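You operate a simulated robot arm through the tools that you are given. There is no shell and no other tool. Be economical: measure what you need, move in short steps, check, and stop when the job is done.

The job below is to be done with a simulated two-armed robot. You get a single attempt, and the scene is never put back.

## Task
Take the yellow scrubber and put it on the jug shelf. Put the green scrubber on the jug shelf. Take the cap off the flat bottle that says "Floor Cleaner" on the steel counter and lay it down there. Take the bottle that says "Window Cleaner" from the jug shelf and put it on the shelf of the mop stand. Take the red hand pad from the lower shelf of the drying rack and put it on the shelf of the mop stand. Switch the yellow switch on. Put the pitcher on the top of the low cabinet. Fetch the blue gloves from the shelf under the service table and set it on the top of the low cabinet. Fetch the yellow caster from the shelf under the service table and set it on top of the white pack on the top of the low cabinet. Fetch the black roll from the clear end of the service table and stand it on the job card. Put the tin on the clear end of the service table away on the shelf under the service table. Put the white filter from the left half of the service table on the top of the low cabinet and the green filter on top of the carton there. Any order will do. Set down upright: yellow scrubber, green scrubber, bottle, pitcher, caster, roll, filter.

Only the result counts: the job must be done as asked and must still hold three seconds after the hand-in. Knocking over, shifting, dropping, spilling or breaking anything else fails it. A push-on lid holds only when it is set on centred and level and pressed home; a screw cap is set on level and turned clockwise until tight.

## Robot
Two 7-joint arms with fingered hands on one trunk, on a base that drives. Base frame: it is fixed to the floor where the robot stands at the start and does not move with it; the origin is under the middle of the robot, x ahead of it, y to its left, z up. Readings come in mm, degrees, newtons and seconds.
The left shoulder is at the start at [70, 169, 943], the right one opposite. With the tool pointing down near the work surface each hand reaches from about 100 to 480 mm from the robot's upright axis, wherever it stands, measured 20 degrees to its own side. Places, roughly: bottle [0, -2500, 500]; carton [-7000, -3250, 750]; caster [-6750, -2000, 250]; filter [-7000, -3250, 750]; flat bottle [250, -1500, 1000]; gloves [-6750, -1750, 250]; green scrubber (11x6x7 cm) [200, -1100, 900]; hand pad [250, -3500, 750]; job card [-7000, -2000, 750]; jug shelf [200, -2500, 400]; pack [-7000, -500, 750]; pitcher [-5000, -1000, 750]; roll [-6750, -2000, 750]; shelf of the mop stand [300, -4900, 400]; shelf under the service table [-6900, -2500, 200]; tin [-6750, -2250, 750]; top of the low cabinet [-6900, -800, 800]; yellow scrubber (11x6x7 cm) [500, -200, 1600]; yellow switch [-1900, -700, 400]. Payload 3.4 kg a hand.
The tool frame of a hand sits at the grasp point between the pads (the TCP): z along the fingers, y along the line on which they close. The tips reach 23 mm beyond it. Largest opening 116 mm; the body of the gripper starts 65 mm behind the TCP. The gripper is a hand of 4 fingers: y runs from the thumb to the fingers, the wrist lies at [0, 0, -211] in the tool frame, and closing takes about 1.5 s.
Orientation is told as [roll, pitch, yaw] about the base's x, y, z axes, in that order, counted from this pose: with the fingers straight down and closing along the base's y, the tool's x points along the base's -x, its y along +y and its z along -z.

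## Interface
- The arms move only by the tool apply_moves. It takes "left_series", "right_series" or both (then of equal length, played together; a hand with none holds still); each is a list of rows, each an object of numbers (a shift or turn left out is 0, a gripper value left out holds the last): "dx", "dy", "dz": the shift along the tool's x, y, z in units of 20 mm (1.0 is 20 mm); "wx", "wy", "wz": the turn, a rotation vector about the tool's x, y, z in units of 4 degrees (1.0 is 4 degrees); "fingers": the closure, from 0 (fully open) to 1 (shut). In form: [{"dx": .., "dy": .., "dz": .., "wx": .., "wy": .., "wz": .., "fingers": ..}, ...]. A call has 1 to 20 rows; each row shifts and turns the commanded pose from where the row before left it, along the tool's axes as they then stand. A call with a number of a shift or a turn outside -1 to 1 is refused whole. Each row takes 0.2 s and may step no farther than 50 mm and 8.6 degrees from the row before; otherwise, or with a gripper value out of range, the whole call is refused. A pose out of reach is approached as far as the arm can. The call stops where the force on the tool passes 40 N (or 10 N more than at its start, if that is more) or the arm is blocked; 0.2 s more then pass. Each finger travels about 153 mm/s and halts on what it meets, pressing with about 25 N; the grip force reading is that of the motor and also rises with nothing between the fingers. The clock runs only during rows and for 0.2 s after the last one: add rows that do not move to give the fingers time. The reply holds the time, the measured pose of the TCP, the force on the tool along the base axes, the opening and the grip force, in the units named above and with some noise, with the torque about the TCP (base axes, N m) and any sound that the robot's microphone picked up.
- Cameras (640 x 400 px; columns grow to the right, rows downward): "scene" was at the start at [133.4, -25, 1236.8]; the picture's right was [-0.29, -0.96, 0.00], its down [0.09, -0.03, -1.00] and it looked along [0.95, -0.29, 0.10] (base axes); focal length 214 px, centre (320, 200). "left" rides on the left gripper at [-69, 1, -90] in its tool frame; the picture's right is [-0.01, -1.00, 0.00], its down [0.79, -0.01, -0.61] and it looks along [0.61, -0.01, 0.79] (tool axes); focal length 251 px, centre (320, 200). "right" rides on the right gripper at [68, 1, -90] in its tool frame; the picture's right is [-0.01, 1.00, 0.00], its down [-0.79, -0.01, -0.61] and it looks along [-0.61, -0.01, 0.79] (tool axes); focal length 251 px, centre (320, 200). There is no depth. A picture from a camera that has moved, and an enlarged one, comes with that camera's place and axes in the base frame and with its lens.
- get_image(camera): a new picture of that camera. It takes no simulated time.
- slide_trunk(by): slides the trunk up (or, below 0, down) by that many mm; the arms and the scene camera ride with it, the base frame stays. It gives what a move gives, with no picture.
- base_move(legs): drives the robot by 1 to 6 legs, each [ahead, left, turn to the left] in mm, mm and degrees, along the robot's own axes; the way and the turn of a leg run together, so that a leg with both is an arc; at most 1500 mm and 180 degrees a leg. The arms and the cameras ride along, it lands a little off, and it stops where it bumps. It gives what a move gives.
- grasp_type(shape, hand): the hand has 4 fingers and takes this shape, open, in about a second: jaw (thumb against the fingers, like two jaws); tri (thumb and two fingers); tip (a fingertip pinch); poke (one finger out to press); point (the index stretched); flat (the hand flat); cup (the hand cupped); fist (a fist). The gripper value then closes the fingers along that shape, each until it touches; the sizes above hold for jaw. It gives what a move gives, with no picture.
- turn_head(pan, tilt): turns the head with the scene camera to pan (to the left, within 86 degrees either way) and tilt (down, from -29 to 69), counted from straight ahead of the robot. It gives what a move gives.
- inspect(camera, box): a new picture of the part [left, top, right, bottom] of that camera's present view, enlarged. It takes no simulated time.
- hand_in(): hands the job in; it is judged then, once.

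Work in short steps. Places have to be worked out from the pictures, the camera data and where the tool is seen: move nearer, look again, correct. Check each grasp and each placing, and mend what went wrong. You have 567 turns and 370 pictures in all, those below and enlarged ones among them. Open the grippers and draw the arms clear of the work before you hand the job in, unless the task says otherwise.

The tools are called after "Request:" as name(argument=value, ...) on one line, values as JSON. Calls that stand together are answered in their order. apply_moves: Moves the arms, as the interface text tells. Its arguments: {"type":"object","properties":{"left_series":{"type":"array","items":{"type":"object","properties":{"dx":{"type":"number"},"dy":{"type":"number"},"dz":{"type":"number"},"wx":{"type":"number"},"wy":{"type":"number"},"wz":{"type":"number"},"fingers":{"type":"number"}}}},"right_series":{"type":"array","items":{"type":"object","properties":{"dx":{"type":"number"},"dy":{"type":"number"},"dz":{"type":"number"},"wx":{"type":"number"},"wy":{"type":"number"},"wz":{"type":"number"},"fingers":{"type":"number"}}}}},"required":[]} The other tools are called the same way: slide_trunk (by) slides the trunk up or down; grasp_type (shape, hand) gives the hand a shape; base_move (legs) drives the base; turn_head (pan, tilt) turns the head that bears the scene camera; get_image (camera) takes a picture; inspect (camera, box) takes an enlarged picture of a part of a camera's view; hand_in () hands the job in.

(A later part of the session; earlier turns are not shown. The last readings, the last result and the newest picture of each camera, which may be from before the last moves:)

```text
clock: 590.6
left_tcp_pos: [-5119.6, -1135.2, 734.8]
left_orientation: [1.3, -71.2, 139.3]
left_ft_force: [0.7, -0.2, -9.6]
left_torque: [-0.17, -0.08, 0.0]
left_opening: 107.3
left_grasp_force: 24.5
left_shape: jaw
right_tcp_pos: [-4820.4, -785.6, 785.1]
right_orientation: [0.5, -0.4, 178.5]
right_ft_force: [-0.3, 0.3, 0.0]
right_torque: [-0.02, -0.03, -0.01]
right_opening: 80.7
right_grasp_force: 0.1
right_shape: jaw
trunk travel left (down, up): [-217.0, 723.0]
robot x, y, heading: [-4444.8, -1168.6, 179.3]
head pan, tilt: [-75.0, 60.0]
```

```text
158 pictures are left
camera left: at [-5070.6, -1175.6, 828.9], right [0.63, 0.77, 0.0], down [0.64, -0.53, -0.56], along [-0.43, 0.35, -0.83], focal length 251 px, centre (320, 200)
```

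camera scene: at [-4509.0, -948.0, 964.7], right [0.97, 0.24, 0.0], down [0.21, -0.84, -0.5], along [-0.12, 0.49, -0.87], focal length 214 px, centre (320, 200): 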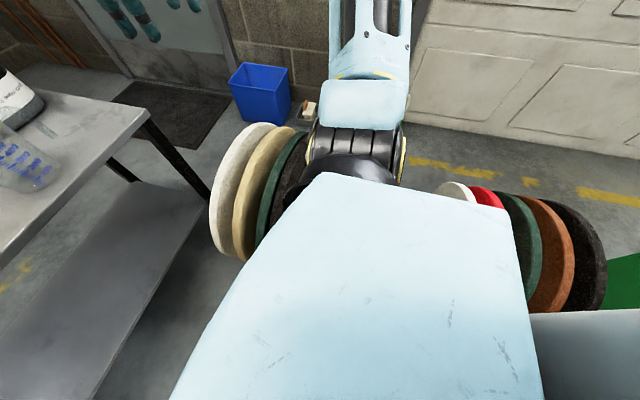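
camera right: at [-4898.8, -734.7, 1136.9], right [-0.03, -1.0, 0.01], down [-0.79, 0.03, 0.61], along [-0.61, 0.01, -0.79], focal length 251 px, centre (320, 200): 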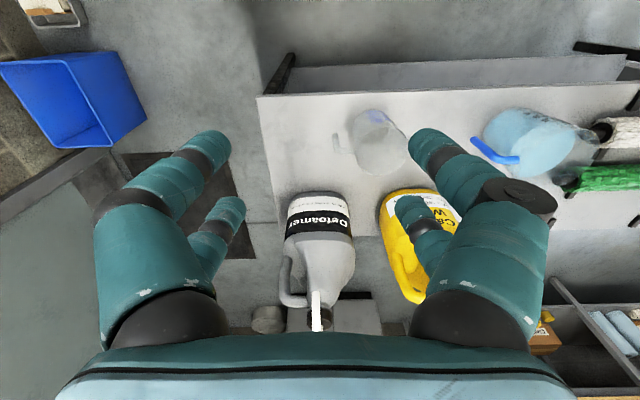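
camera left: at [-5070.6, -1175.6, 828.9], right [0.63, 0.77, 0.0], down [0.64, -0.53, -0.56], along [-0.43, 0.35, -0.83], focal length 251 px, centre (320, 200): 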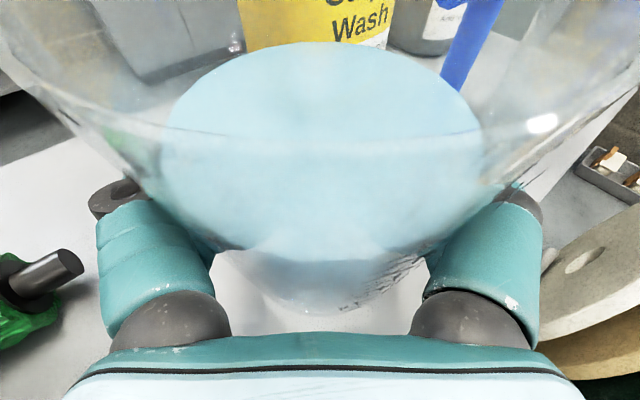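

Lifted securely. I raise it, back away from the table and drive around left of the post toward the low cabinet.

Request:
slide_trunk(by=200)

Request:
base_move(legs=[[-450, 0, 0], [0, 1200, 0]])

Request:
turn_head(pan=-10, tilt=20)

Request:
get_image(camera="scene")

```text
clock: 592.7
left_tcp_pos: [-5118.7, -1134.8, 934.4]
left_orientation: [1.3, -71.2, 139.2]
left_ft_force: [0.1, -1.0, -9.9]
left_torque: [-0.16, -0.12, 0.0]
left_opening: 107.5
left_grasp_force: 24.8
left_shape: jaw
right_tcp_pos: [-4821.0, -785.3, 984.6]
right_orientation: [0.5, -0.3, 178.5]
right_ft_force: [-0.3, 0.8, -1.0]
right_torque: [0.04, 0.01, 0.04]
right_opening: 81.2
right_grasp_force: 0.0
right_shape: jaw
trunk travel left (down, up): [-417.0, 523.0]
robot x, y, heading: [-4445.2, -1168.5, 179.0]
head pan, tilt: [-75.0, 60.0]
```

```text
clock: 601.1
left_tcp_pos: [-4683.8, -2337.4, 936.0]
left_orientation: [1.3, -71.1, 139.3]
left_ft_force: [1.2, 0.2, -9.1]
left_torque: [-0.14, -0.09, -0.02]
left_opening: 107.5
left_grasp_force: 24.7
left_shape: jaw
right_tcp_pos: [-4385.7, -1988.2, 985.0]
right_orientation: [0.5, -0.2, 178.5]
right_ft_force: [-0.3, -0.2, 0.0]
right_torque: [-0.02, -0.01, -0.01]
right_opening: 80.7
right_grasp_force: 0.0
right_shape: jaw
trunk travel left (down, up): [-417.0, 523.0]
robot x, y, heading: [-4005.2, -2367.4, 179.0]
head pan, tilt: [-75.0, 60.0]
```

```text
clock: 602.5
left_tcp_pos: [-4683.7, -2337.3, 935.5]
left_orientation: [1.3, -71.3, 139.2]
left_ft_force: [-0.6, -0.6, -10.3]
left_torque: [-0.2, -0.08, -0.01]
left_opening: 107.0
left_grasp_force: 25.0
left_shape: jaw
right_tcp_pos: [-4385.5, -1987.4, 984.7]
right_orientation: [0.4, -0.3, 178.6]
right_ft_force: [-1.1, 0.6, -0.4]
right_torque: [-0.02, 0.01, 0.0]
right_opening: 80.9
right_grasp_force: 0.0
right_shape: jaw
trunk travel left (down, up): [-417.0, 523.0]
robot x, y, heading: [-4010.6, -2367.2, 178.8]
head pan, tilt: [-10.0, 20.0]
```

```text
157 pictures are left
camera scene: at [-4152.5, -2348.0, 1162.5], right [0.19, 0.98, 0.0], down [0.34, -0.07, -0.94], along [-0.92, 0.18, -0.34], focal length 214 px, centre (320, 200)
```

scene: 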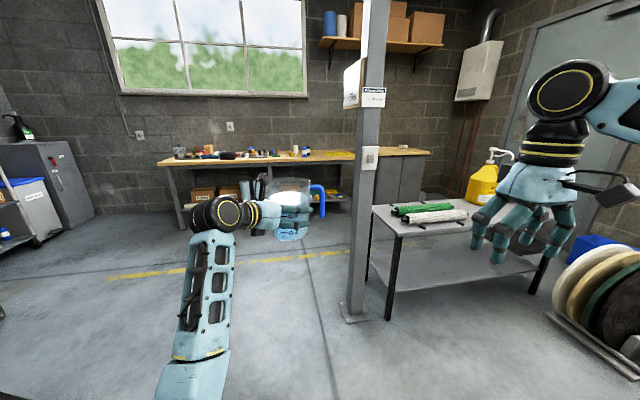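

I shift left to clear the post with the right arm, then advance into the space before the service table.

Request:
base_move(legs=[[0, 280, 1], [1400, 0, 0], [400, 0, 0]])

Request:
turn_head(pan=-35, tilt=25)

Request:
get_image(camera="scene")

```text
clock: 613.2
left_tcp_pos: [-6493.7, -2602.6, 935.1]
left_orientation: [1.4, -71.2, 139.1]
left_ft_force: [-0.7, 0.5, -9.3]
left_torque: [-0.17, -0.11, -0.04]
left_opening: 107.2
left_grasp_force: 25.2
left_shape: jaw
right_tcp_pos: [-6195.5, -2254.1, 984.9]
right_orientation: [0.5, -0.3, 178.5]
right_ft_force: [-0.6, 0.0, -0.5]
right_torque: [-0.01, 0.02, 0.03]
right_opening: 81.0
right_grasp_force: 0.0
right_shape: jaw
trunk travel left (down, up): [-417.0, 523.0]
robot x, y, heading: [-5818.8, -2637.3, 178.8]
head pan, tilt: [-10.0, 20.0]
```

```text
clock: 614.0
left_tcp_pos: [-6493.0, -2602.2, 935.4]
left_orientation: [1.4, -71.2, 139.1]
left_ft_force: [-0.3, 0.5, -9.6]
left_torque: [-0.16, -0.1, 0.01]
left_opening: 107.4
left_grasp_force: 25.5
left_shape: jaw
right_tcp_pos: [-6193.4, -2253.4, 984.6]
right_orientation: [0.5, -0.3, 178.6]
right_ft_force: [-1.3, 0.4, -0.3]
right_torque: [-0.03, 0.0, 0.02]
right_opening: 80.8
right_grasp_force: 0.1
right_shape: jaw
trunk travel left (down, up): [-417.0, 523.0]
robot x, y, heading: [-5820.1, -2635.6, 179.0]
head pan, tilt: [-35.0, 25.0]
```

```text
156 pictures are left
camera scene: at [-5945.2, -2578.1, 1154.5], right [0.59, 0.81, 0.0], down [0.34, -0.25, -0.91], along [-0.73, 0.53, -0.42], focal length 214 px, centre (320, 200)
```

scene: 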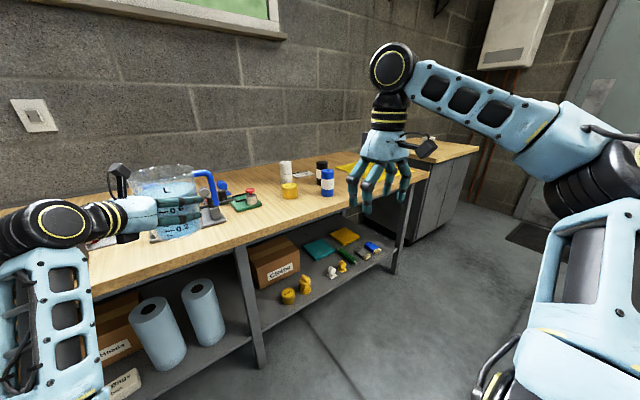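

I drive right along the table to the cabinet.

Request:
base_move(legs=[[0, -1300, 0]])

Request:
turn_head(pan=-15, tilt=25)

Request:
get_image(camera="scene")

```text
clock: 620.6
left_tcp_pos: [-6491.5, -1320.6, 935.6]
left_orientation: [1.4, -71.2, 141.2]
left_ft_force: [0.3, 0.3, -10.1]
left_torque: [-0.17, -0.07, -0.02]
left_opening: 107.3
left_grasp_force: 24.9
left_shape: jaw
right_tcp_pos: [-6206.5, -961.9, 985.4]
right_orientation: [0.4, -0.2, -179.5]
right_ft_force: [0.0, 0.1, -0.2]
right_torque: [0.03, -0.01, -0.02]
right_opening: 81.1
right_grasp_force: 0.1
right_shape: jaw
trunk travel left (down, up): [-417.0, 523.0]
robot x, y, heading: [-5820.6, -1329.8, -178.8]
head pan, tilt: [-35.0, 25.0]
```

```text
clock: 621.4
left_tcp_pos: [-6491.7, -1321.2, 935.8]
left_orientation: [1.3, -71.1, 141.1]
left_ft_force: [-0.1, -0.2, -9.3]
left_torque: [-0.14, -0.12, 0.04]
left_opening: 107.1
left_grasp_force: 24.3
left_shape: jaw
right_tcp_pos: [-6206.0, -961.9, 985.3]
right_orientation: [0.4, -0.4, -179.4]
right_ft_force: [-0.2, 0.0, -0.1]
right_torque: [-0.01, 0.0, 0.0]
right_opening: 80.7
right_grasp_force: 0.1
right_shape: jaw
trunk travel left (down, up): [-417.0, 523.0]
robot x, y, heading: [-5818.1, -1330.0, -179.4]
head pan, tilt: [-15.0, 25.0]
```

```text
155 pictures are left
camera scene: at [-5958.2, -1306.4, 1154.5], right [0.24, 0.97, 0.0], down [0.41, -0.1, -0.91], along [-0.88, 0.22, -0.42], focal length 214 px, centre (320, 200)
```

scene: 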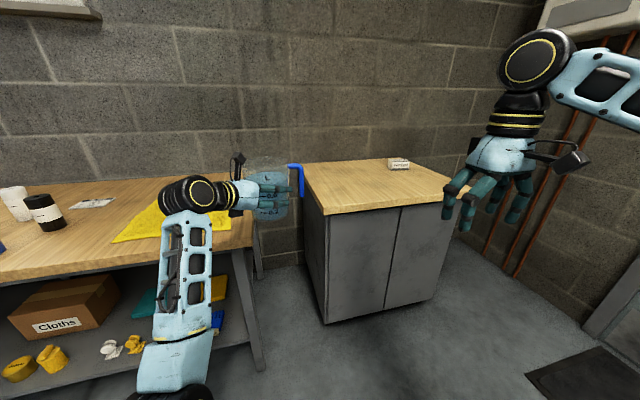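

Cabinet top spans about x -6570…-7200, y -1140…-500, z≈800. I'll put the jug near (-6700,-1010): right 315, ahead 205.

Request:
base_move(legs=[[0, -315, 0], [205, 0, 0]])

Request:
turn_head(pan=15, tilt=35)

Request:
get_image(camera="scene")

```text
clock: 624.8
left_tcp_pos: [-6697.8, -1002.9, 933.7]
left_orientation: [1.2, -71.1, 140.9]
left_ft_force: [0.0, -0.1, -10.0]
left_torque: [-0.18, -0.1, 0.0]
left_opening: 107.2
left_grasp_force: 24.4
left_shape: jaw
right_tcp_pos: [-6409.8, -645.3, 984.8]
right_orientation: [0.5, -0.3, -179.8]
right_ft_force: [-0.4, 0.2, 0.9]
right_torque: [0.0, -0.02, 0.04]
right_opening: 81.0
right_grasp_force: 0.1
right_shape: jaw
trunk travel left (down, up): [-417.0, 523.0]
robot x, y, heading: [-6020.8, -1014.2, -179.7]
head pan, tilt: [-15.0, 25.0]
```

```text
clock: 625.7
left_tcp_pos: [-6697.3, -1002.6, 935.0]
left_orientation: [1.3, -71.1, 140.8]
left_ft_force: [-0.3, 0.2, -10.0]
left_torque: [-0.16, -0.07, -0.03]
left_opening: 107.3
left_grasp_force: 25.0
left_shape: jaw
right_tcp_pos: [-6409.4, -645.4, 986.0]
right_orientation: [0.5, -0.3, -179.8]
right_ft_force: [-0.4, 0.4, 0.3]
right_torque: [0.0, -0.02, -0.02]
right_opening: 81.2
right_grasp_force: 0.1
right_shape: jaw
trunk travel left (down, up): [-417.0, 523.0]
robot x, y, heading: [-6025.0, -1013.7, -179.2]
head pan, tilt: [15.0, 35.0]
```

```text
154 pictures are left
camera scene: at [-6159.4, -1037.5, 1138.8], right [-0.27, 0.96, 0.0], down [0.55, 0.15, -0.82], along [-0.79, -0.22, -0.57], focal length 214 px, centre (320, 200)
```

scene: 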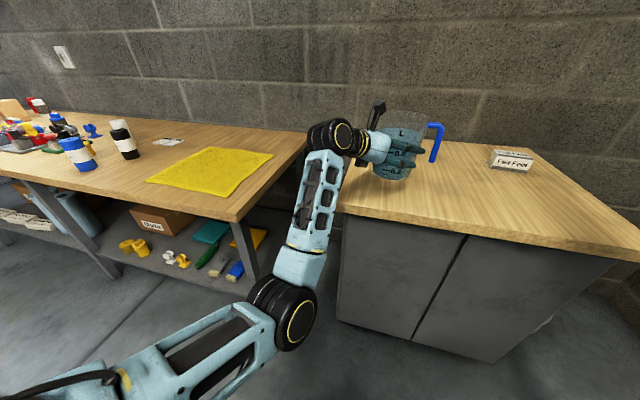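

Top is z≈757, front edge x≈-6647. Ahead 65, then lower 90 and then gently to contact.

Request:
base_move(legs=[[65, 0, 0]])

Request:
slide_trunk(by=-85)

Request:
apply_moves(left_series=[{"dx": 0.19, "dz": 0.062}, {"dx": 0.19, "dz": 0.062}, {"dx": 0.19, "dz": 0.062}, {"dx": 0.19, "dz": 0.062}, {"dx": 0.19, "dz": 0.062}, {"dx": 0.19, "dz": 0.062}, {"dx": 0.19, "dz": 0.062}, {"dx": 0.19, "dz": 0.062}])

Request:
inspect(camera="scene", box=[280, 80, 480, 220])

```text
clock: 626.7
left_tcp_pos: [-6763.9, -1002.7, 934.3]
left_orientation: [1.1, -71.0, 141.0]
left_ft_force: [0.8, -0.2, -10.5]
left_torque: [-0.17, -0.1, -0.02]
left_opening: 107.2
left_grasp_force: 25.4
left_shape: jaw
right_tcp_pos: [-6475.4, -646.2, 984.1]
right_orientation: [0.5, -0.2, -179.8]
right_ft_force: [0.4, -0.5, 0.0]
right_torque: [0.02, -0.03, -0.03]
right_opening: 81.2
right_grasp_force: 0.1
right_shape: jaw
trunk travel left (down, up): [-417.0, 523.0]
robot x, y, heading: [-6086.5, -1019.0, -179.2]
head pan, tilt: [15.0, 35.0]
```

```text
clock: 627.8
left_tcp_pos: [-6759.6, -1005.3, 866.8]
left_orientation: [3.3, -72.8, 139.1]
left_ft_force: [1.6, 0.4, 10.9]
left_torque: [0.09, -0.28, -0.01]
left_opening: 106.6
left_grasp_force: 25.3
left_shape: jaw
right_tcp_pos: [-6471.6, -645.9, 904.6]
right_orientation: [0.5, -0.6, -179.7]
right_ft_force: [-0.9, 0.7, -0.7]
right_torque: [-0.01, 0.02, -0.02]
right_opening: 80.8
right_grasp_force: 0.0
right_shape: jaw
trunk travel left (down, up): [-335.0, 605.0]
robot x, y, heading: [-6087.9, -1014.0, -179.2]
head pan, tilt: [15.0, 35.0]
stopped: the force on the tool passed its limit at 45 N (the readings are from after the stop); the commanded pose is now the measured one
```

```text
clock: 628.4
left_tcp_pos: [-6759.8, -1004.9, 865.5]
left_orientation: [4.2, -73.5, 138.3]
left_ft_force: [-0.7, 1.3, 15.0]
left_torque: [0.23, -0.5, 0.01]
left_opening: 106.6
left_grasp_force: 24.9
left_shape: jaw
right_tcp_pos: [-6471.8, -646.0, 903.6]
right_orientation: [0.4, -0.5, -179.8]
right_ft_force: [0.4, 0.9, 0.5]
right_torque: [0.0, 0.03, -0.02]
right_opening: 80.8
right_grasp_force: 0.1
right_shape: jaw
trunk travel left (down, up): [-335.0, 605.0]
robot x, y, heading: [-6087.5, -1015.9, -179.3]
head pan, tilt: [15.0, 35.0]
stopped in row 2 (left hand): the force on the tool passed its limit at 45 N (the readings are from after the stop); the commanded pose is now the measured one
```

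```text
2.86 times, centred on (380, 150) of scene
camera zoom: at [-6221.4, -1038.5, 1056.8], right [-0.27, 0.96, 0.0], down [0.55, 0.15, -0.82], along [-0.79, -0.22, -0.57], focal length 613 px, centre (149, 343)
```

zoom: 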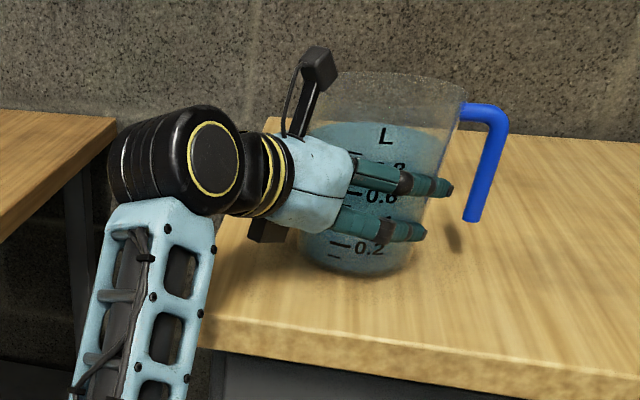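

It stands on the cabinet (top z≈800). I release and withdraw straight back.

Request:
apply_moves(left_series=[{"dx": -0.05}, {"fingers": 0}, {}, {}, {}, {"dx": 0.1, "dz": -0.3}, {"dx": 0.2, "dz": -0.6}, {"dx": 0.29, "dz": -0.95}, {"dx": 0.29, "dz": -0.95}, {"dx": 0.29, "dz": -0.95}, {"dx": 0.29, "dz": -0.95}, {"dx": 0.29, "dz": -0.95}, {}])

Request:
get_image(camera="left")

```text
clock: 631.2
left_tcp_pos: [-6666.6, -1077.5, 863.0]
left_orientation: [4.4, -73.1, 138.2]
left_ft_force: [-0.9, 0.1, 0.6]
left_torque: [0.01, -0.01, 0.02]
left_opening: 116.0
left_grasp_force: 0.0
left_shape: jaw
right_tcp_pos: [-6474.6, -644.3, 903.2]
right_orientation: [0.3, -0.4, -179.8]
right_ft_force: [-0.4, 1.1, 0.0]
right_torque: [0.0, 0.02, -0.02]
right_opening: 81.1
right_grasp_force: 0.1
right_shape: jaw
trunk travel left (down, up): [-335.0, 605.0]
robot x, y, heading: [-6090.6, -1013.4, -179.5]
head pan, tilt: [15.0, 35.0]
```

```text
152 pictures are left
camera left: at [-6614.1, -1116.3, 954.5], right [0.61, 0.79, -0.01], down [0.64, -0.5, -0.58], along [-0.47, 0.35, -0.81], focal length 251 px, centre (320, 200)
```

left: 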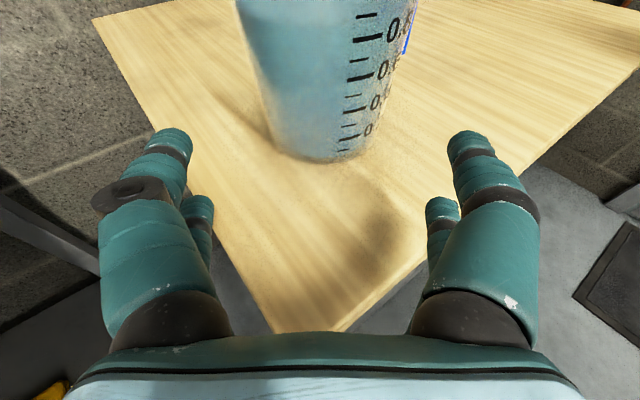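

The jug stands well on the cabinet. I back off, reset the left hand's yaw, and look at the service table's right end.

Request:
base_move(legs=[[-200, 0, 0], [0, 650, 0]])

Request:
apply_moves(left_series=[{"wx": -0.95, "wz": -0.31}, {"wx": -0.95, "wz": -0.31}, {"wx": -0.95, "wz": -0.31}, {"wx": -0.95, "wz": -0.31}, {"wx": -0.95, "wz": -0.31}, {"wx": -0.95, "wz": -0.31}, {"wx": -0.95, "wz": -0.31}, {"wx": -0.95, "wz": -0.31}, {"wx": -0.95, "wz": -0.31}, {"wx": -0.95, "wz": -0.31}, {"wy": 1}, {"wy": 1}, {"wy": 1}, {"wy": 1}, {"wy": 1}, {"wy": 1}, {"wy": 1}, {}])

Request:
turn_head(pan=-5, tilt=30)

Request:
get_image(camera="scene")

```text
clock: 636.0
left_tcp_pos: [-6460.2, -1731.0, 862.4]
left_orientation: [4.0, -73.0, 139.0]
left_ft_force: [0.8, -0.5, 0.4]
left_torque: [0.0, -0.02, 0.0]
left_opening: 116.0
left_grasp_force: 0.0
left_shape: jaw
right_tcp_pos: [-6268.6, -1297.3, 904.5]
right_orientation: [0.4, -0.4, -179.4]
right_ft_force: [0.5, 0.1, -0.3]
right_torque: [-0.01, 0.0, -0.02]
right_opening: 80.6
right_grasp_force: 0.0
right_shape: jaw
trunk travel left (down, up): [-335.0, 605.0]
robot x, y, heading: [-5882.7, -1667.0, -179.1]
head pan, tilt: [15.0, 35.0]
```

```text
clock: 639.8
left_tcp_pos: [-6460.5, -1730.5, 863.4]
left_orientation: [0.1, -45.6, -177.4]
left_ft_force: [0.8, 0.0, 0.1]
left_torque: [-0.02, 0.0, 0.01]
left_opening: 116.1
left_grasp_force: 0.0
left_shape: jaw
right_tcp_pos: [-6267.9, -1297.4, 903.3]
right_orientation: [0.4, -0.4, -179.4]
right_ft_force: [1.0, -0.2, -0.5]
right_torque: [0.01, 0.02, 0.01]
right_opening: 80.8
right_grasp_force: 0.1
right_shape: jaw
trunk travel left (down, up): [-335.0, 605.0]
robot x, y, heading: [-5880.4, -1665.3, -179.1]
head pan, tilt: [15.0, 35.0]
```

```text
clock: 640.6
left_tcp_pos: [-6460.9, -1730.8, 861.8]
left_orientation: [0.3, -45.6, -177.3]
left_ft_force: [-0.5, 0.4, -0.1]
left_torque: [-0.03, 0.02, -0.02]
left_opening: 116.1
left_grasp_force: 0.0
left_shape: jaw
right_tcp_pos: [-6268.8, -1298.0, 903.3]
right_orientation: [0.5, -0.4, -179.4]
right_ft_force: [0.0, -0.2, -0.2]
right_torque: [-0.01, -0.04, -0.01]
right_opening: 80.9
right_grasp_force: 0.1
right_shape: jaw
trunk travel left (down, up): [-335.0, 605.0]
robot x, y, heading: [-5880.4, -1664.7, -179.1]
head pan, tilt: [-5.0, 30.0]
```

```text
151 pictures are left
camera scene: at [-6021.9, -1658.5, 1064.4], right [0.07, 1.0, 0.0], down [0.5, -0.04, -0.87], along [-0.86, 0.06, -0.5], focal length 214 px, centre (320, 200)
```

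scene: 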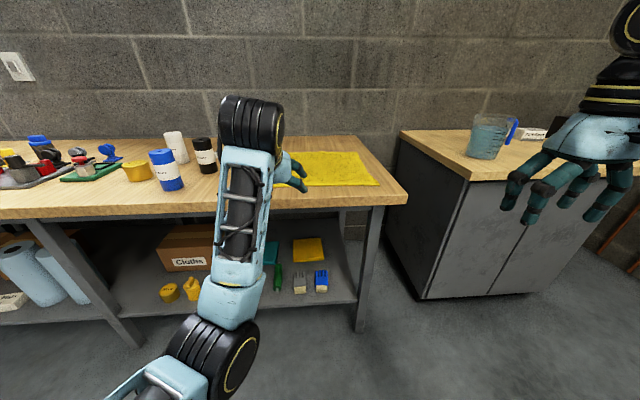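

I retract the left arm for an unobstructed view.

Request:
apply_moves(left_series=[{"dz": -0.9, "dy": 0.8}, {"dz": -0.9, "dy": 0.8}, {"dz": -0.9, "dy": 0.8}, {"dz": -0.9, "dy": 0.8}, {"dz": -0.9, "dy": 0.8}, {"dz": -0.9, "dy": 0.8}, {"dz": -0.9, "dy": 0.8}, {"dz": -0.9, "dy": 0.8}, {}])

Request:
inspect(camera="scene", box=[100, 110, 360, 320])

Request:
slide_trunk(by=-250)

Request:
get_image(camera="scene")

```text
clock: 642.6
left_tcp_pos: [-6472.4, -1854.4, 928.1]
left_orientation: [0.3, -45.6, -177.4]
left_ft_force: [-0.2, 0.0, -0.3]
left_torque: [0.04, -0.01, -0.03]
left_opening: 115.8
left_grasp_force: 0.0
left_shape: jaw
left hand out of reach, approached as far as the arm can: row 1, 2, 3, 4, 5, 6, 7, 8
right_tcp_pos: [-6268.8, -1298.0, 904.0]
right_orientation: [0.4, -0.4, -179.4]
right_ft_force: [-0.4, -0.2, 0.5]
right_torque: [0.01, 0.01, -0.04]
right_opening: 80.7
right_grasp_force: 0.0
right_shape: jaw
trunk travel left (down, up): [-335.0, 605.0]
robot x, y, heading: [-5883.1, -1666.8, -179.1]
head pan, tilt: [-5.0, 30.0]
```

```text
1.90 times, centred on (230, 215) of scene
camera zoom: at [-6021.9, -1658.4, 1064.4], right [0.07, 1.0, 0.0], down [0.5, -0.04, -0.87], along [-0.86, 0.06, -0.5], focal length 408 px, centre (491, 171)
```

zoom: 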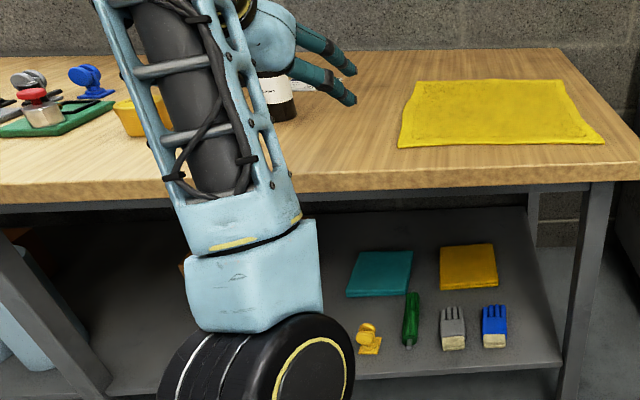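

```text
clock: 645.2
left_tcp_pos: [-6471.8, -1854.1, 677.8]
left_orientation: [0.3, -45.7, -177.3]
left_ft_force: [0.0, 0.3, 0.1]
left_torque: [-0.01, 0.02, 0.02]
left_opening: 115.9
left_grasp_force: 0.1
left_shape: jaw
right_tcp_pos: [-6268.1, -1297.4, 652.9]
right_orientation: [0.4, -0.4, -179.3]
right_ft_force: [0.8, -0.3, 0.2]
right_torque: [0.02, 0.01, 0.02]
right_opening: 80.9
right_grasp_force: 0.0
right_shape: jaw
trunk travel left (down, up): [-85.0, 855.0]
robot x, y, heading: [-5881.2, -1663.8, -178.9]
head pan, tilt: [-5.0, 30.0]
```

```text
149 pictures are left
camera scene: at [-6021.8, -1658.5, 814.5], right [0.07, 1.0, 0.0], down [0.5, -0.04, -0.87], along [-0.86, 0.06, -0.5], focal length 214 px, centre (320, 200)
```

scene: 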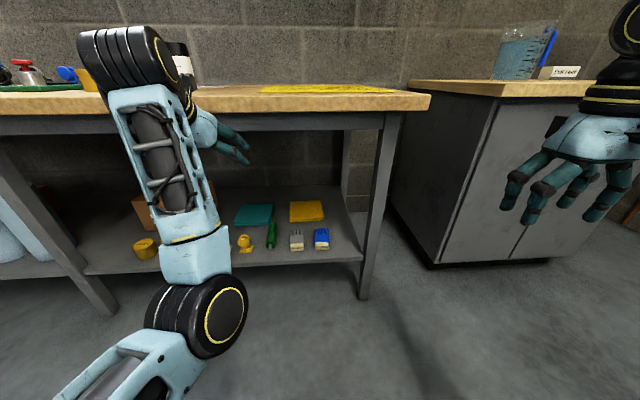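

Blue gloves are at about (-6674,-1606) on the shelf (z≈240), the yellow caster near (-6685,-1914); table front edge x≈-6511, top z≈750. I tuck the left hand high and back, and lower the right hand for reaching under.

Request:
apply_moves(left_series=[{"wy": 1}, {"wy": 1}, {"wy": 1}, {"wy": 1}, {"wy": 1}, {"wy": 1}, {"wy": 1}, {"wy": 1}, {"wy": 1}, {"wy": 1}, {"wy": 1}, {"dx": 1}, {"dx": 1}, {"dx": 1}, {"dx": 1}, {"dx": 1}, {"dx": 1}, {"dx": 1}, {"dx": 1}])

Request:
apply_moves(left_series=[{"dx": 1, "dz": -1}, {"dx": 1, "dz": -1}, {"dx": 1, "dz": -1}, {"dx": 1, "dz": -1}, {"dx": 1, "dz": -1}, {"dx": 1, "dz": -1}, {"dx": 1, "dz": -1}, {"dx": 0.5, "dz": -1}, {"dz": -1}, {"dz": -1}, {"dz": -1}, {"dz": -1}, {}], right_series=[{"dz": 1, "dy": 0.5}, {"dz": 1, "dy": 0.5}, {"dz": 1, "dy": 0.5}, {"dz": 1, "dy": 0.5}, {"dz": 1, "dy": 0.5}, {"dz": 1, "dy": 0.5}, {"dz": 1, "dy": 0.5}, {"dz": 1, "dy": 0.5}, {"dz": 1, "dy": 0.5}, {"dz": 1, "dy": 0.5}, {"dz": 1}, {"dz": 1}, {}])

Request:
get_image(camera="scene")

```text
clock: 647.3
left_tcp_pos: [-6474.0, -1854.8, 680.1]
left_orientation: [0.0, -10.6, -177.0]
left_ft_force: [-1.7, 5.1, 20.6]
left_torque: [-0.47, 0.96, -0.29]
left_opening: 116.2
left_grasp_force: 0.1
left_shape: jaw
left hand out of reach, approached as far as the arm can: row 1, 2, 3, 8, 9, 10
right_tcp_pos: [-6267.2, -1295.9, 654.2]
right_orientation: [0.5, -0.6, -179.4]
right_ft_force: [0.5, 0.4, -0.5]
right_torque: [0.0, 0.06, 0.0]
right_opening: 81.0
right_grasp_force: 0.0
right_shape: jaw
trunk travel left (down, up): [-85.0, 855.0]
robot x, y, heading: [-5882.1, -1664.1, -178.8]
head pan, tilt: [-5.0, 30.0]
stopped in row 10 (left hand): the force on the tool passed its limit at 68 N (the readings are from after the stop); the commanded pose is now the measured one
```

```text
clock: 650.1
left_tcp_pos: [-6316.6, -1858.6, 811.4]
left_orientation: [-0.1, -10.2, -176.9]
left_ft_force: [0.6, -0.1, 0.3]
left_torque: [0.02, 0.01, -0.03]
left_opening: 115.6
left_grasp_force: 0.1
left_shape: jaw
left hand out of reach, approached as far as the arm can: row 1, 2, 3, 9, 10, 11, 12
right_tcp_pos: [-6269.1, -1399.3, 415.5]
right_orientation: [0.3, -0.4, -179.4]
right_ft_force: [0.0, 0.2, -0.4]
right_torque: [0.0, -0.01, 0.02]
right_opening: 80.8
right_grasp_force: 0.0
right_shape: jaw
trunk travel left (down, up): [-85.0, 855.0]
robot x, y, heading: [-5883.8, -1663.8, -178.9]
head pan, tilt: [-5.0, 30.0]
```

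```text
148 pictures are left
camera scene: at [-6022.1, -1658.3, 814.5], right [0.07, 1.0, 0.0], down [0.5, -0.04, -0.87], along [-0.86, 0.06, -0.5], focal length 214 px, centre (320, 200)
```

scene: 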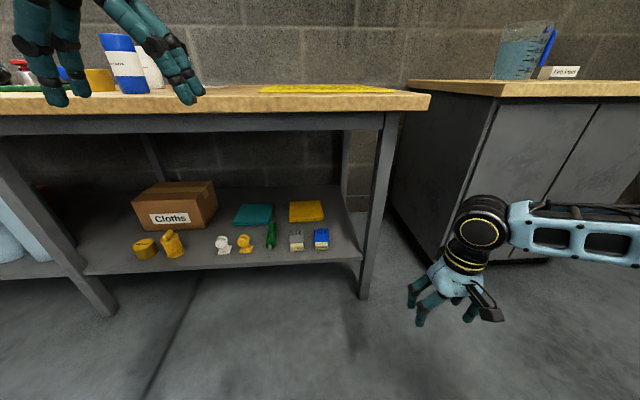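

The left hand needs to be further back before I drive in; I retract it.

Request:
apply_moves(left_series=[{"dx": 1}, {"dx": 1}, {"dx": 1}, {"dx": 1}, {"dx": 1}, {"dx": 1}, {"dx": 1}, {"dx": 1}, {"dx": 1}, {"wy": 1}, {"wy": 1}, {"wy": 0.5}, {}], right_series=[{"dz": 0.8}, {"dz": 0.8}, {"dz": 0.8}, {}, {}, {}, {}, {}, {}, {}, {}, {}, {}])

Request:
get_image(camera="right")

```text
clock: 652.9
left_tcp_pos: [-6276.3, -1884.4, 767.4]
left_orientation: [-0.4, -0.4, -176.8]
left_ft_force: [0.2, 0.2, -0.3]
left_torque: [-0.02, -0.01, 0.0]
left_opening: 116.1
left_grasp_force: 0.1
left_shape: jaw
left hand out of reach, approached as far as the arm can: row 2, 3, 4, 5, 6, 7, 8, 9, 10, 11, 12
right_tcp_pos: [-6268.8, -1399.3, 366.8]
right_orientation: [0.4, -0.4, -179.5]
right_ft_force: [-0.7, -0.5, -0.4]
right_torque: [0.01, -0.02, -0.02]
right_opening: 80.7
right_grasp_force: 0.2
right_shape: jaw
trunk travel left (down, up): [-85.0, 855.0]
robot x, y, heading: [-5882.4, -1662.0, -179.3]
head pan, tilt: [-5.0, 30.0]
```

```text
147 pictures are left
camera right: at [-6199.9, -1399.9, 458.5], right [0.0, -1.0, 0.01], down [-0.79, 0.0, 0.61], along [-0.61, -0.01, -0.79], focal length 251 px, centre (320, 200)
```

right: 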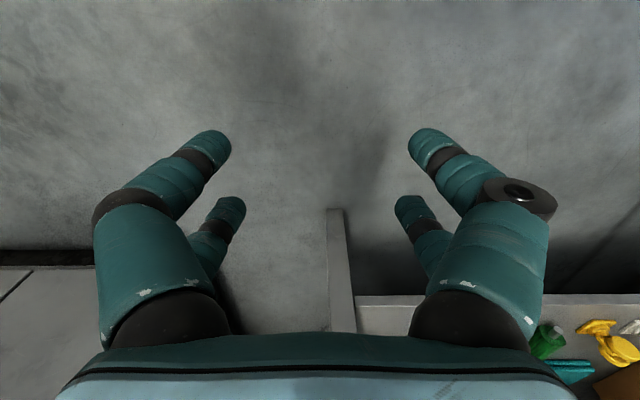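

I raise the trunk 60, compensate with the right arm, and bring the left hand inward so it will hover over the clear part of the table.

Request:
slide_trunk(by=60)

Request:
apply_moves(left_series=[{"dy": -0.8}, {"dy": -0.8}, {"dy": -0.8}, {"dy": -0.8}, {"dy": -0.8}, {}], right_series=[{"dz": 1, "dx": -0.3}, {"dz": 1, "dx": -0.3}, {"dz": 1, "dx": -0.3}, {"dz": 1, "dx": -0.3}, {"dz": 1, "dx": -0.3}, {}])

Request:
base_move(legs=[[0, 85, 0], [230, 0, 0]])

Request:
get_image(camera="right")

Request:
get_image(camera="scene")

```text
clock: 653.9
left_tcp_pos: [-6278.4, -1883.4, 827.7]
left_orientation: [-0.4, -0.3, -176.6]
left_ft_force: [-0.1, -0.1, 0.3]
left_torque: [0.02, 0.01, -0.04]
left_opening: 115.8
left_grasp_force: 0.0
left_shape: jaw
right_tcp_pos: [-6269.9, -1400.6, 427.1]
right_orientation: [0.3, -0.4, -179.4]
right_ft_force: [0.0, -0.2, -0.4]
right_torque: [0.02, 0.0, 0.01]
right_opening: 81.1
right_grasp_force: 0.1
right_shape: jaw
trunk travel left (down, up): [-145.0, 795.0]
robot x, y, heading: [-5880.2, -1664.5, -179.2]
head pan, tilt: [-5.0, 30.0]
```

```text
clock: 655.3
left_tcp_pos: [-6311.0, -1863.0, 820.0]
left_orientation: [-0.8, -0.6, -176.6]
left_ft_force: [-1.0, -0.7, 0.3]
left_torque: [-0.01, -0.03, 0.02]
left_opening: 116.0
left_grasp_force: 0.1
left_shape: jaw
left hand out of reach, approached as far as the arm can: row 1, 2, 3, 4, 5
right_tcp_pos: [-6300.4, -1402.6, 328.4]
right_orientation: [0.3, -0.4, -179.5]
right_ft_force: [0.2, -0.9, 0.0]
right_torque: [0.03, 0.01, -0.01]
right_opening: 81.0
right_grasp_force: 0.0
right_shape: jaw
trunk travel left (down, up): [-145.0, 795.0]
robot x, y, heading: [-5881.9, -1667.6, -179.1]
head pan, tilt: [-5.0, 30.0]
```

```text
clock: 657.7
left_tcp_pos: [-6541.3, -1948.8, 818.5]
left_orientation: [-1.0, -0.5, -176.6]
left_ft_force: [0.0, -1.1, 0.5]
left_torque: [0.01, 0.0, 0.0]
left_opening: 116.0
left_grasp_force: 0.1
left_shape: jaw
right_tcp_pos: [-6532.2, -1488.7, 327.6]
right_orientation: [0.4, -0.5, -179.5]
right_ft_force: [0.2, 0.2, -0.2]
right_torque: [0.05, -0.02, -0.04]
right_opening: 80.8
right_grasp_force: 0.0
right_shape: jaw
trunk travel left (down, up): [-145.0, 795.0]
robot x, y, heading: [-6111.6, -1746.8, -179.2]
head pan, tilt: [-5.0, 30.0]
```

```text
146 pictures are left
camera right: at [-6461.7, -1487.7, 419.0], right [0.0, -1.0, 0.01], down [-0.79, 0.0, 0.61], along [-0.61, -0.01, -0.79], focal length 251 px, centre (320, 200)
```

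right: 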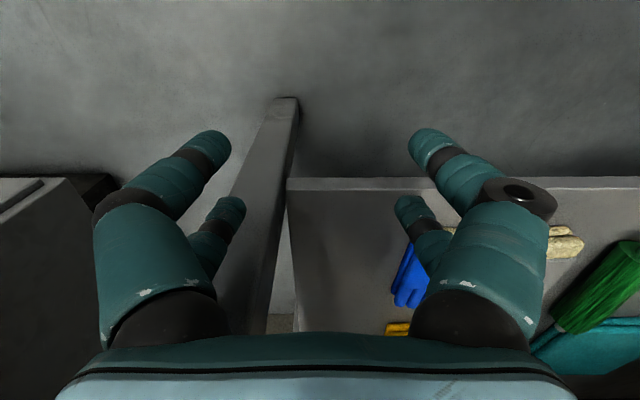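

```text
145 pictures are left
camera scene: at [-6253.3, -1744.2, 874.4], right [0.07, 1.0, 0.0], down [0.5, -0.04, -0.87], along [-0.86, 0.06, -0.5], focal length 214 px, centre (320, 200)
```

scene: 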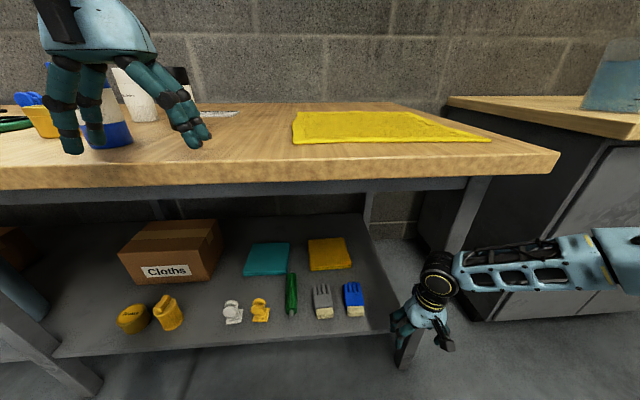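

The hand is beside the table leg; shift the base left 108 to line up with the gloves.

Request:
base_move(legs=[[0, 108, 0]])

Request:
get_image(camera="right")

```text
clock: 658.9
left_tcp_pos: [-6539.1, -2057.5, 818.7]
left_orientation: [-1.1, -0.6, -176.4]
left_ft_force: [-0.1, -0.1, -0.2]
left_torque: [-0.02, 0.02, 0.01]
left_opening: 116.0
left_grasp_force: 0.0
left_shape: jaw
right_tcp_pos: [-6531.1, -1595.5, 327.8]
right_orientation: [0.4, -0.4, -179.4]
right_ft_force: [0.3, 0.2, -0.2]
right_torque: [0.04, 0.02, -0.01]
right_opening: 80.7
right_grasp_force: 0.0
right_shape: jaw
trunk travel left (down, up): [-145.0, 795.0]
robot x, y, heading: [-6109.2, -1859.6, -179.1]
head pan, tilt: [-5.0, 30.0]
```

```text
144 pictures are left
camera right: at [-6460.4, -1596.2, 419.3], right [0.0, -1.0, 0.01], down [-0.79, 0.0, 0.61], along [-0.61, -0.01, -0.79], focal length 251 px, centre (320, 200)
```

right: 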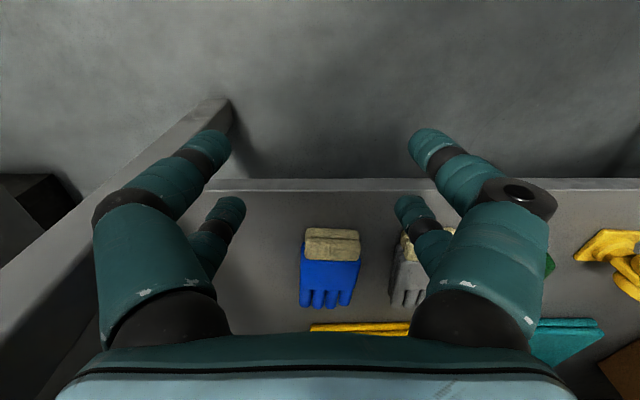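

Gloves are centred at (-6672,-1610). I extend the right arm 80 mm (tips pass under the table), then drive a little.

Request:
apply_moves(right_series=[{"dx": -1, "dy": 0.2}, {"dx": -1, "dy": 0.2}, {"dx": -1, "dy": 0.2}, {"dx": -1, "dy": 0.1}, {}])

Request:
base_move(legs=[[50, 0, 0]])

Request:
get_image(camera="right")

Request:
get_image(camera="scene")

```text
clock: 660.1
left_tcp_pos: [-6539.6, -2058.1, 818.8]
left_orientation: [-1.2, -0.5, -176.4]
left_ft_force: [0.4, -0.5, -0.1]
left_torque: [0.02, -0.04, -0.01]
left_opening: 115.8
left_grasp_force: 0.0
left_shape: jaw
right_tcp_pos: [-6609.7, -1611.3, 327.8]
right_orientation: [0.4, -0.4, -179.3]
right_ft_force: [0.5, -0.2, -0.7]
right_torque: [0.05, -0.01, -0.03]
right_opening: 81.2
right_grasp_force: 0.0
right_shape: jaw
trunk travel left (down, up): [-145.0, 795.0]
robot x, y, heading: [-6110.0, -1858.1, -178.8]
head pan, tilt: [-5.0, 30.0]
```

```text
clock: 661.0
left_tcp_pos: [-6588.9, -2058.9, 818.8]
left_orientation: [-1.2, -0.5, -176.3]
left_ft_force: [-0.2, 0.4, -0.3]
left_torque: [0.01, 0.01, 0.0]
left_opening: 116.3
left_grasp_force: 0.0
left_shape: jaw
right_tcp_pos: [-6660.6, -1612.5, 328.6]
right_orientation: [0.4, -0.4, -179.3]
right_ft_force: [0.2, 0.7, 0.6]
right_torque: [0.02, 0.03, 0.02]
right_opening: 81.1
right_grasp_force: 0.0
right_shape: jaw
trunk travel left (down, up): [-145.0, 795.0]
robot x, y, heading: [-6164.0, -1859.7, -179.0]
head pan, tilt: [-5.0, 30.0]
```

```text
143 pictures are left
camera right: at [-6590.4, -1612.0, 419.2], right [0.0, -1.0, 0.01], down [-0.79, 0.0, 0.61], along [-0.61, -0.01, -0.79], focal length 251 px, centre (320, 200)
```

right: 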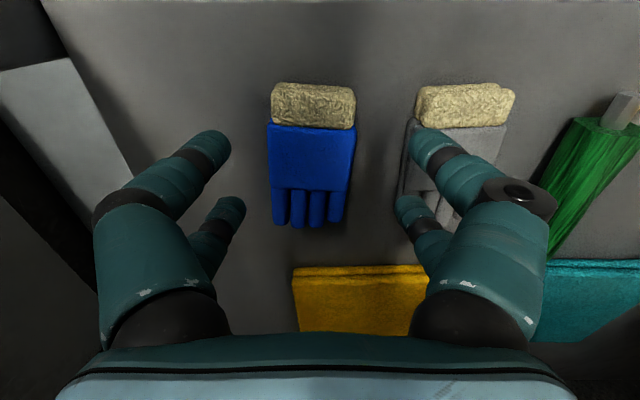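

```text
142 pictures are left
camera scene: at [-6301.6, -1853.1, 874.3], right [0.07, 1.0, 0.0], down [0.5, -0.03, -0.87], along [-0.86, 0.06, -0.5], focal length 214 px, centre (320, 200)
```

scene: 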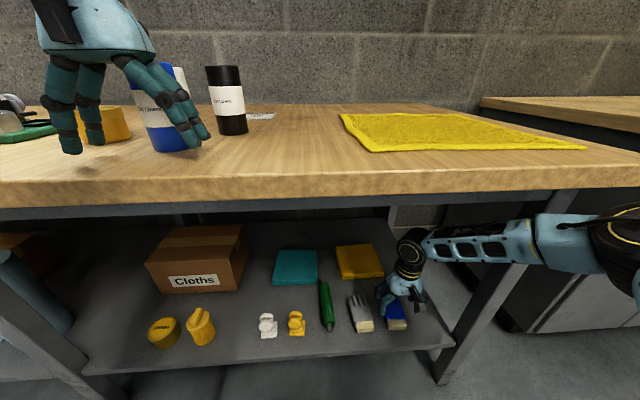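

Aligned with the blue gloves. Descend to just above the shelf and grip.

Request:
apply_moves(right_series=[{"dy": -0.2, "dz": 0.8}, {"dz": 0.8}, {"dz": 0.6}, {"dz": 0.4}, {"dz": 0.3}, {}])

Request:
get_image(camera="right")

```text
clock: 662.4
left_tcp_pos: [-6588.6, -2059.2, 819.5]
left_orientation: [-1.2, -0.5, -176.3]
left_ft_force: [0.3, 0.3, 0.1]
left_torque: [0.0, 0.02, 0.02]
left_opening: 115.8
left_grasp_force: 0.0
left_shape: jaw
right_tcp_pos: [-6649.1, -1602.6, 281.8]
right_orientation: [0.4, -0.5, -179.3]
right_ft_force: [0.5, 0.5, -0.8]
right_torque: [0.01, 0.0, -0.01]
right_opening: 80.8
right_grasp_force: 0.0
right_shape: jaw
right hand out of reach, approached as far as the arm can: row 3, 4, 5
trunk travel left (down, up): [-145.0, 795.0]
robot x, y, heading: [-6160.4, -1859.1, -179.0]
head pan, tilt: [-5.0, 30.0]
```

```text
141 pictures are left
camera right: at [-6580.7, -1602.2, 372.9], right [0.0, -1.0, 0.01], down [-0.79, 0.0, 0.61], along [-0.61, -0.01, -0.79], focal length 251 px, centre (320, 200)
```

right: 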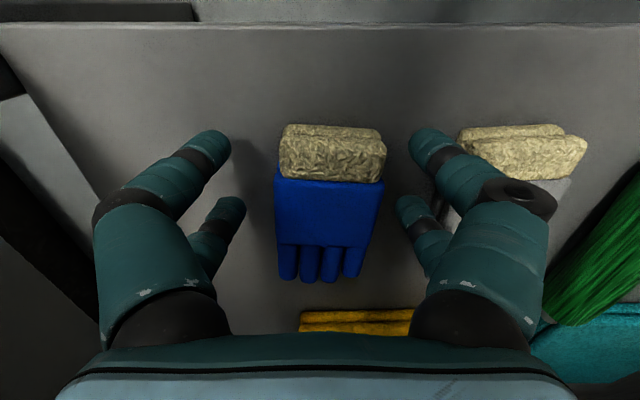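

Arm limit; lower the trunk 18 and close.

Request:
slide_trunk(by=-18)

Request:
apply_moves(right_series=[{"dy": 0.2}, {"fingers": 1}, {}, {}, {}, {}, {}, {}])

Request:
get_image(camera="right")

```text
clock: 663.0
left_tcp_pos: [-6587.6, -2058.2, 802.5]
left_orientation: [-1.1, -0.6, -176.4]
left_ft_force: [-1.8, 1.5, 9.7]
left_torque: [-0.5, 0.04, -0.15]
left_opening: 116.1
left_grasp_force: 0.0
left_shape: jaw
right_tcp_pos: [-6650.7, -1601.6, 263.7]
right_orientation: [0.5, -0.5, -179.3]
right_ft_force: [0.2, 0.0, -0.8]
right_torque: [0.02, -0.03, 0.01]
right_opening: 80.9
right_grasp_force: 0.0
right_shape: jaw
trunk travel left (down, up): [-127.0, 813.0]
robot x, y, heading: [-6163.1, -1860.1, -178.8]
head pan, tilt: [-5.0, 30.0]
```

```text
clock: 664.8
left_tcp_pos: [-6588.8, -2058.9, 801.6]
left_orientation: [-1.0, -0.7, -176.3]
left_ft_force: [-3.1, 2.3, 12.3]
left_torque: [-0.68, 0.04, -0.17]
left_opening: 115.7
left_grasp_force: 0.1
left_shape: jaw
right_tcp_pos: [-6648.1, -1606.1, 264.8]
right_orientation: [0.6, -0.6, -179.3]
right_ft_force: [-0.4, 0.3, 1.3]
right_torque: [0.01, 0.22, -0.06]
right_opening: 36.4
right_grasp_force: 24.9
right_shape: jaw
trunk travel left (down, up): [-127.0, 813.0]
robot x, y, heading: [-6162.5, -1859.8, -179.4]
head pan, tilt: [-5.0, 30.0]
```

```text
140 pictures are left
camera right: at [-6579.5, -1605.4, 355.8], right [0.0, -1.0, 0.01], down [-0.79, 0.0, 0.62], along [-0.62, -0.01, -0.79], focal length 251 px, centre (320, 200)
```

right: 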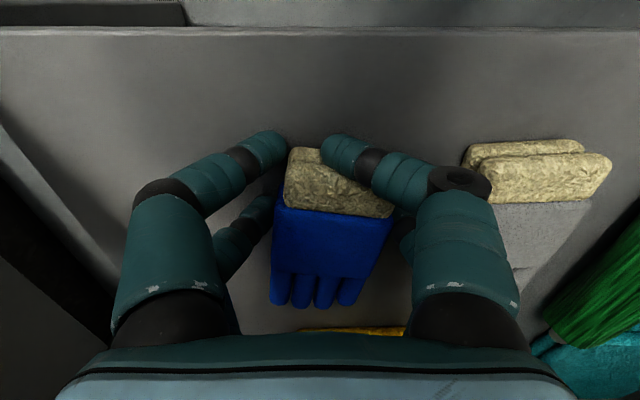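

The left fingertips touch something on the table; I lift the trunk 40 right away and check both.

Request:
slide_trunk(by=40)

Request:
get_image(camera="right")

Request:
get_image(camera="left")

```text
clock: 665.7
left_tcp_pos: [-6589.0, -2059.0, 840.4]
left_orientation: [-1.2, -0.5, -176.3]
left_ft_force: [-0.7, -0.2, -0.2]
left_torque: [0.01, -0.03, -0.01]
left_opening: 116.0
left_grasp_force: 0.1
left_shape: jaw
right_tcp_pos: [-6648.0, -1605.9, 305.1]
right_orientation: [0.5, -0.5, -179.4]
right_ft_force: [0.0, 0.3, -0.4]
right_torque: [0.0, -0.02, 0.0]
right_opening: 36.7
right_grasp_force: 24.6
right_shape: jaw
trunk travel left (down, up): [-167.0, 773.0]
robot x, y, heading: [-6159.3, -1859.5, -178.7]
head pan, tilt: [-5.0, 30.0]
```

```text
139 pictures are left
camera right: at [-6579.7, -1605.7, 395.3], right [0.0, -1.0, 0.01], down [-0.79, 0.0, 0.61], along [-0.61, -0.01, -0.79], focal length 251 px, centre (320, 200)
```

right: 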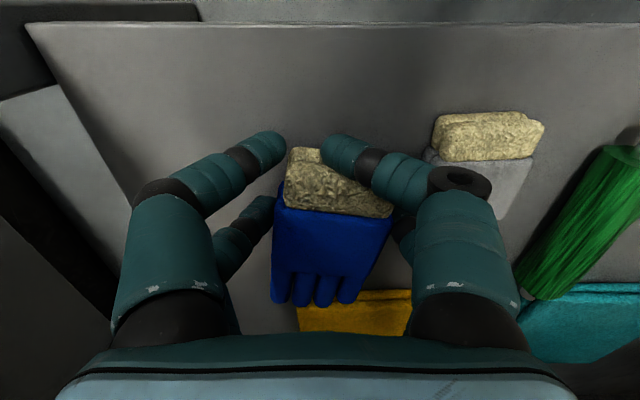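

```text
138 pictures are left
camera left: at [-6656.4, -2066.2, 930.7], right [-0.07, 1.0, 0.02], down [0.8, 0.05, 0.6], along [0.6, 0.06, -0.8], focal length 251 px, centre (320, 200)
```

left: 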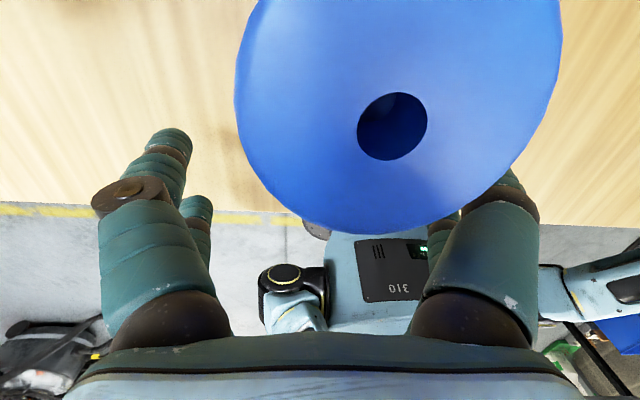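

Gloves are held. The left hand straddles the blue roll closely, so I ease it 6 mm sideways and back straight out.

Request:
apply_moves(left_series=[{"dy": -0.3}, {"dz": -0.3}, {}])

Request:
base_move(legs=[[-300, 0, 0]])

Request:
get_image(camera="scene")

```text
clock: 666.5
left_tcp_pos: [-6588.7, -2055.7, 841.5]
left_orientation: [-1.7, -0.7, -176.2]
left_ft_force: [0.0, -0.3, 0.0]
left_torque: [0.01, 0.0, -0.01]
left_opening: 115.8
left_grasp_force: 0.0
left_shape: jaw
left hand out of reach, approached as far as the arm can: row 2
right_tcp_pos: [-6647.9, -1604.5, 303.9]
right_orientation: [0.4, -0.5, -179.4]
right_ft_force: [-0.5, -0.1, -0.9]
right_torque: [0.02, -0.01, -0.02]
right_opening: 36.9
right_grasp_force: 25.2
right_shape: jaw
trunk travel left (down, up): [-167.0, 773.0]
robot x, y, heading: [-6159.9, -1855.4, -178.9]
head pan, tilt: [-5.0, 30.0]
```

```text
clock: 668.5
left_tcp_pos: [-6286.0, -2050.2, 840.7]
left_orientation: [-1.6, -0.6, -176.1]
left_ft_force: [0.1, 0.1, 0.0]
left_torque: [0.03, 0.01, -0.03]
left_opening: 116.2
left_grasp_force: 0.0
left_shape: jaw
right_tcp_pos: [-6346.7, -1601.3, 304.7]
right_orientation: [0.6, -0.6, -179.1]
right_ft_force: [-0.4, 0.0, 0.0]
right_torque: [0.01, -0.04, 0.01]
right_opening: 36.7
right_grasp_force: 24.9
right_shape: jaw
trunk travel left (down, up): [-167.0, 773.0]
robot x, y, heading: [-5858.6, -1851.8, -178.8]
head pan, tilt: [-5.0, 30.0]
```

```text
137 pictures are left
camera scene: at [-5998.1, -1847.3, 896.5], right [0.07, 1.0, 0.0], down [0.5, -0.03, -0.87], along [-0.86, 0.06, -0.5], focal length 214 px, centre (320, 200)
```

scene: 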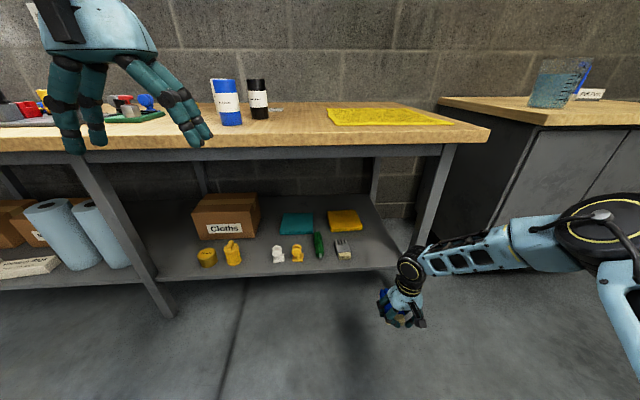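

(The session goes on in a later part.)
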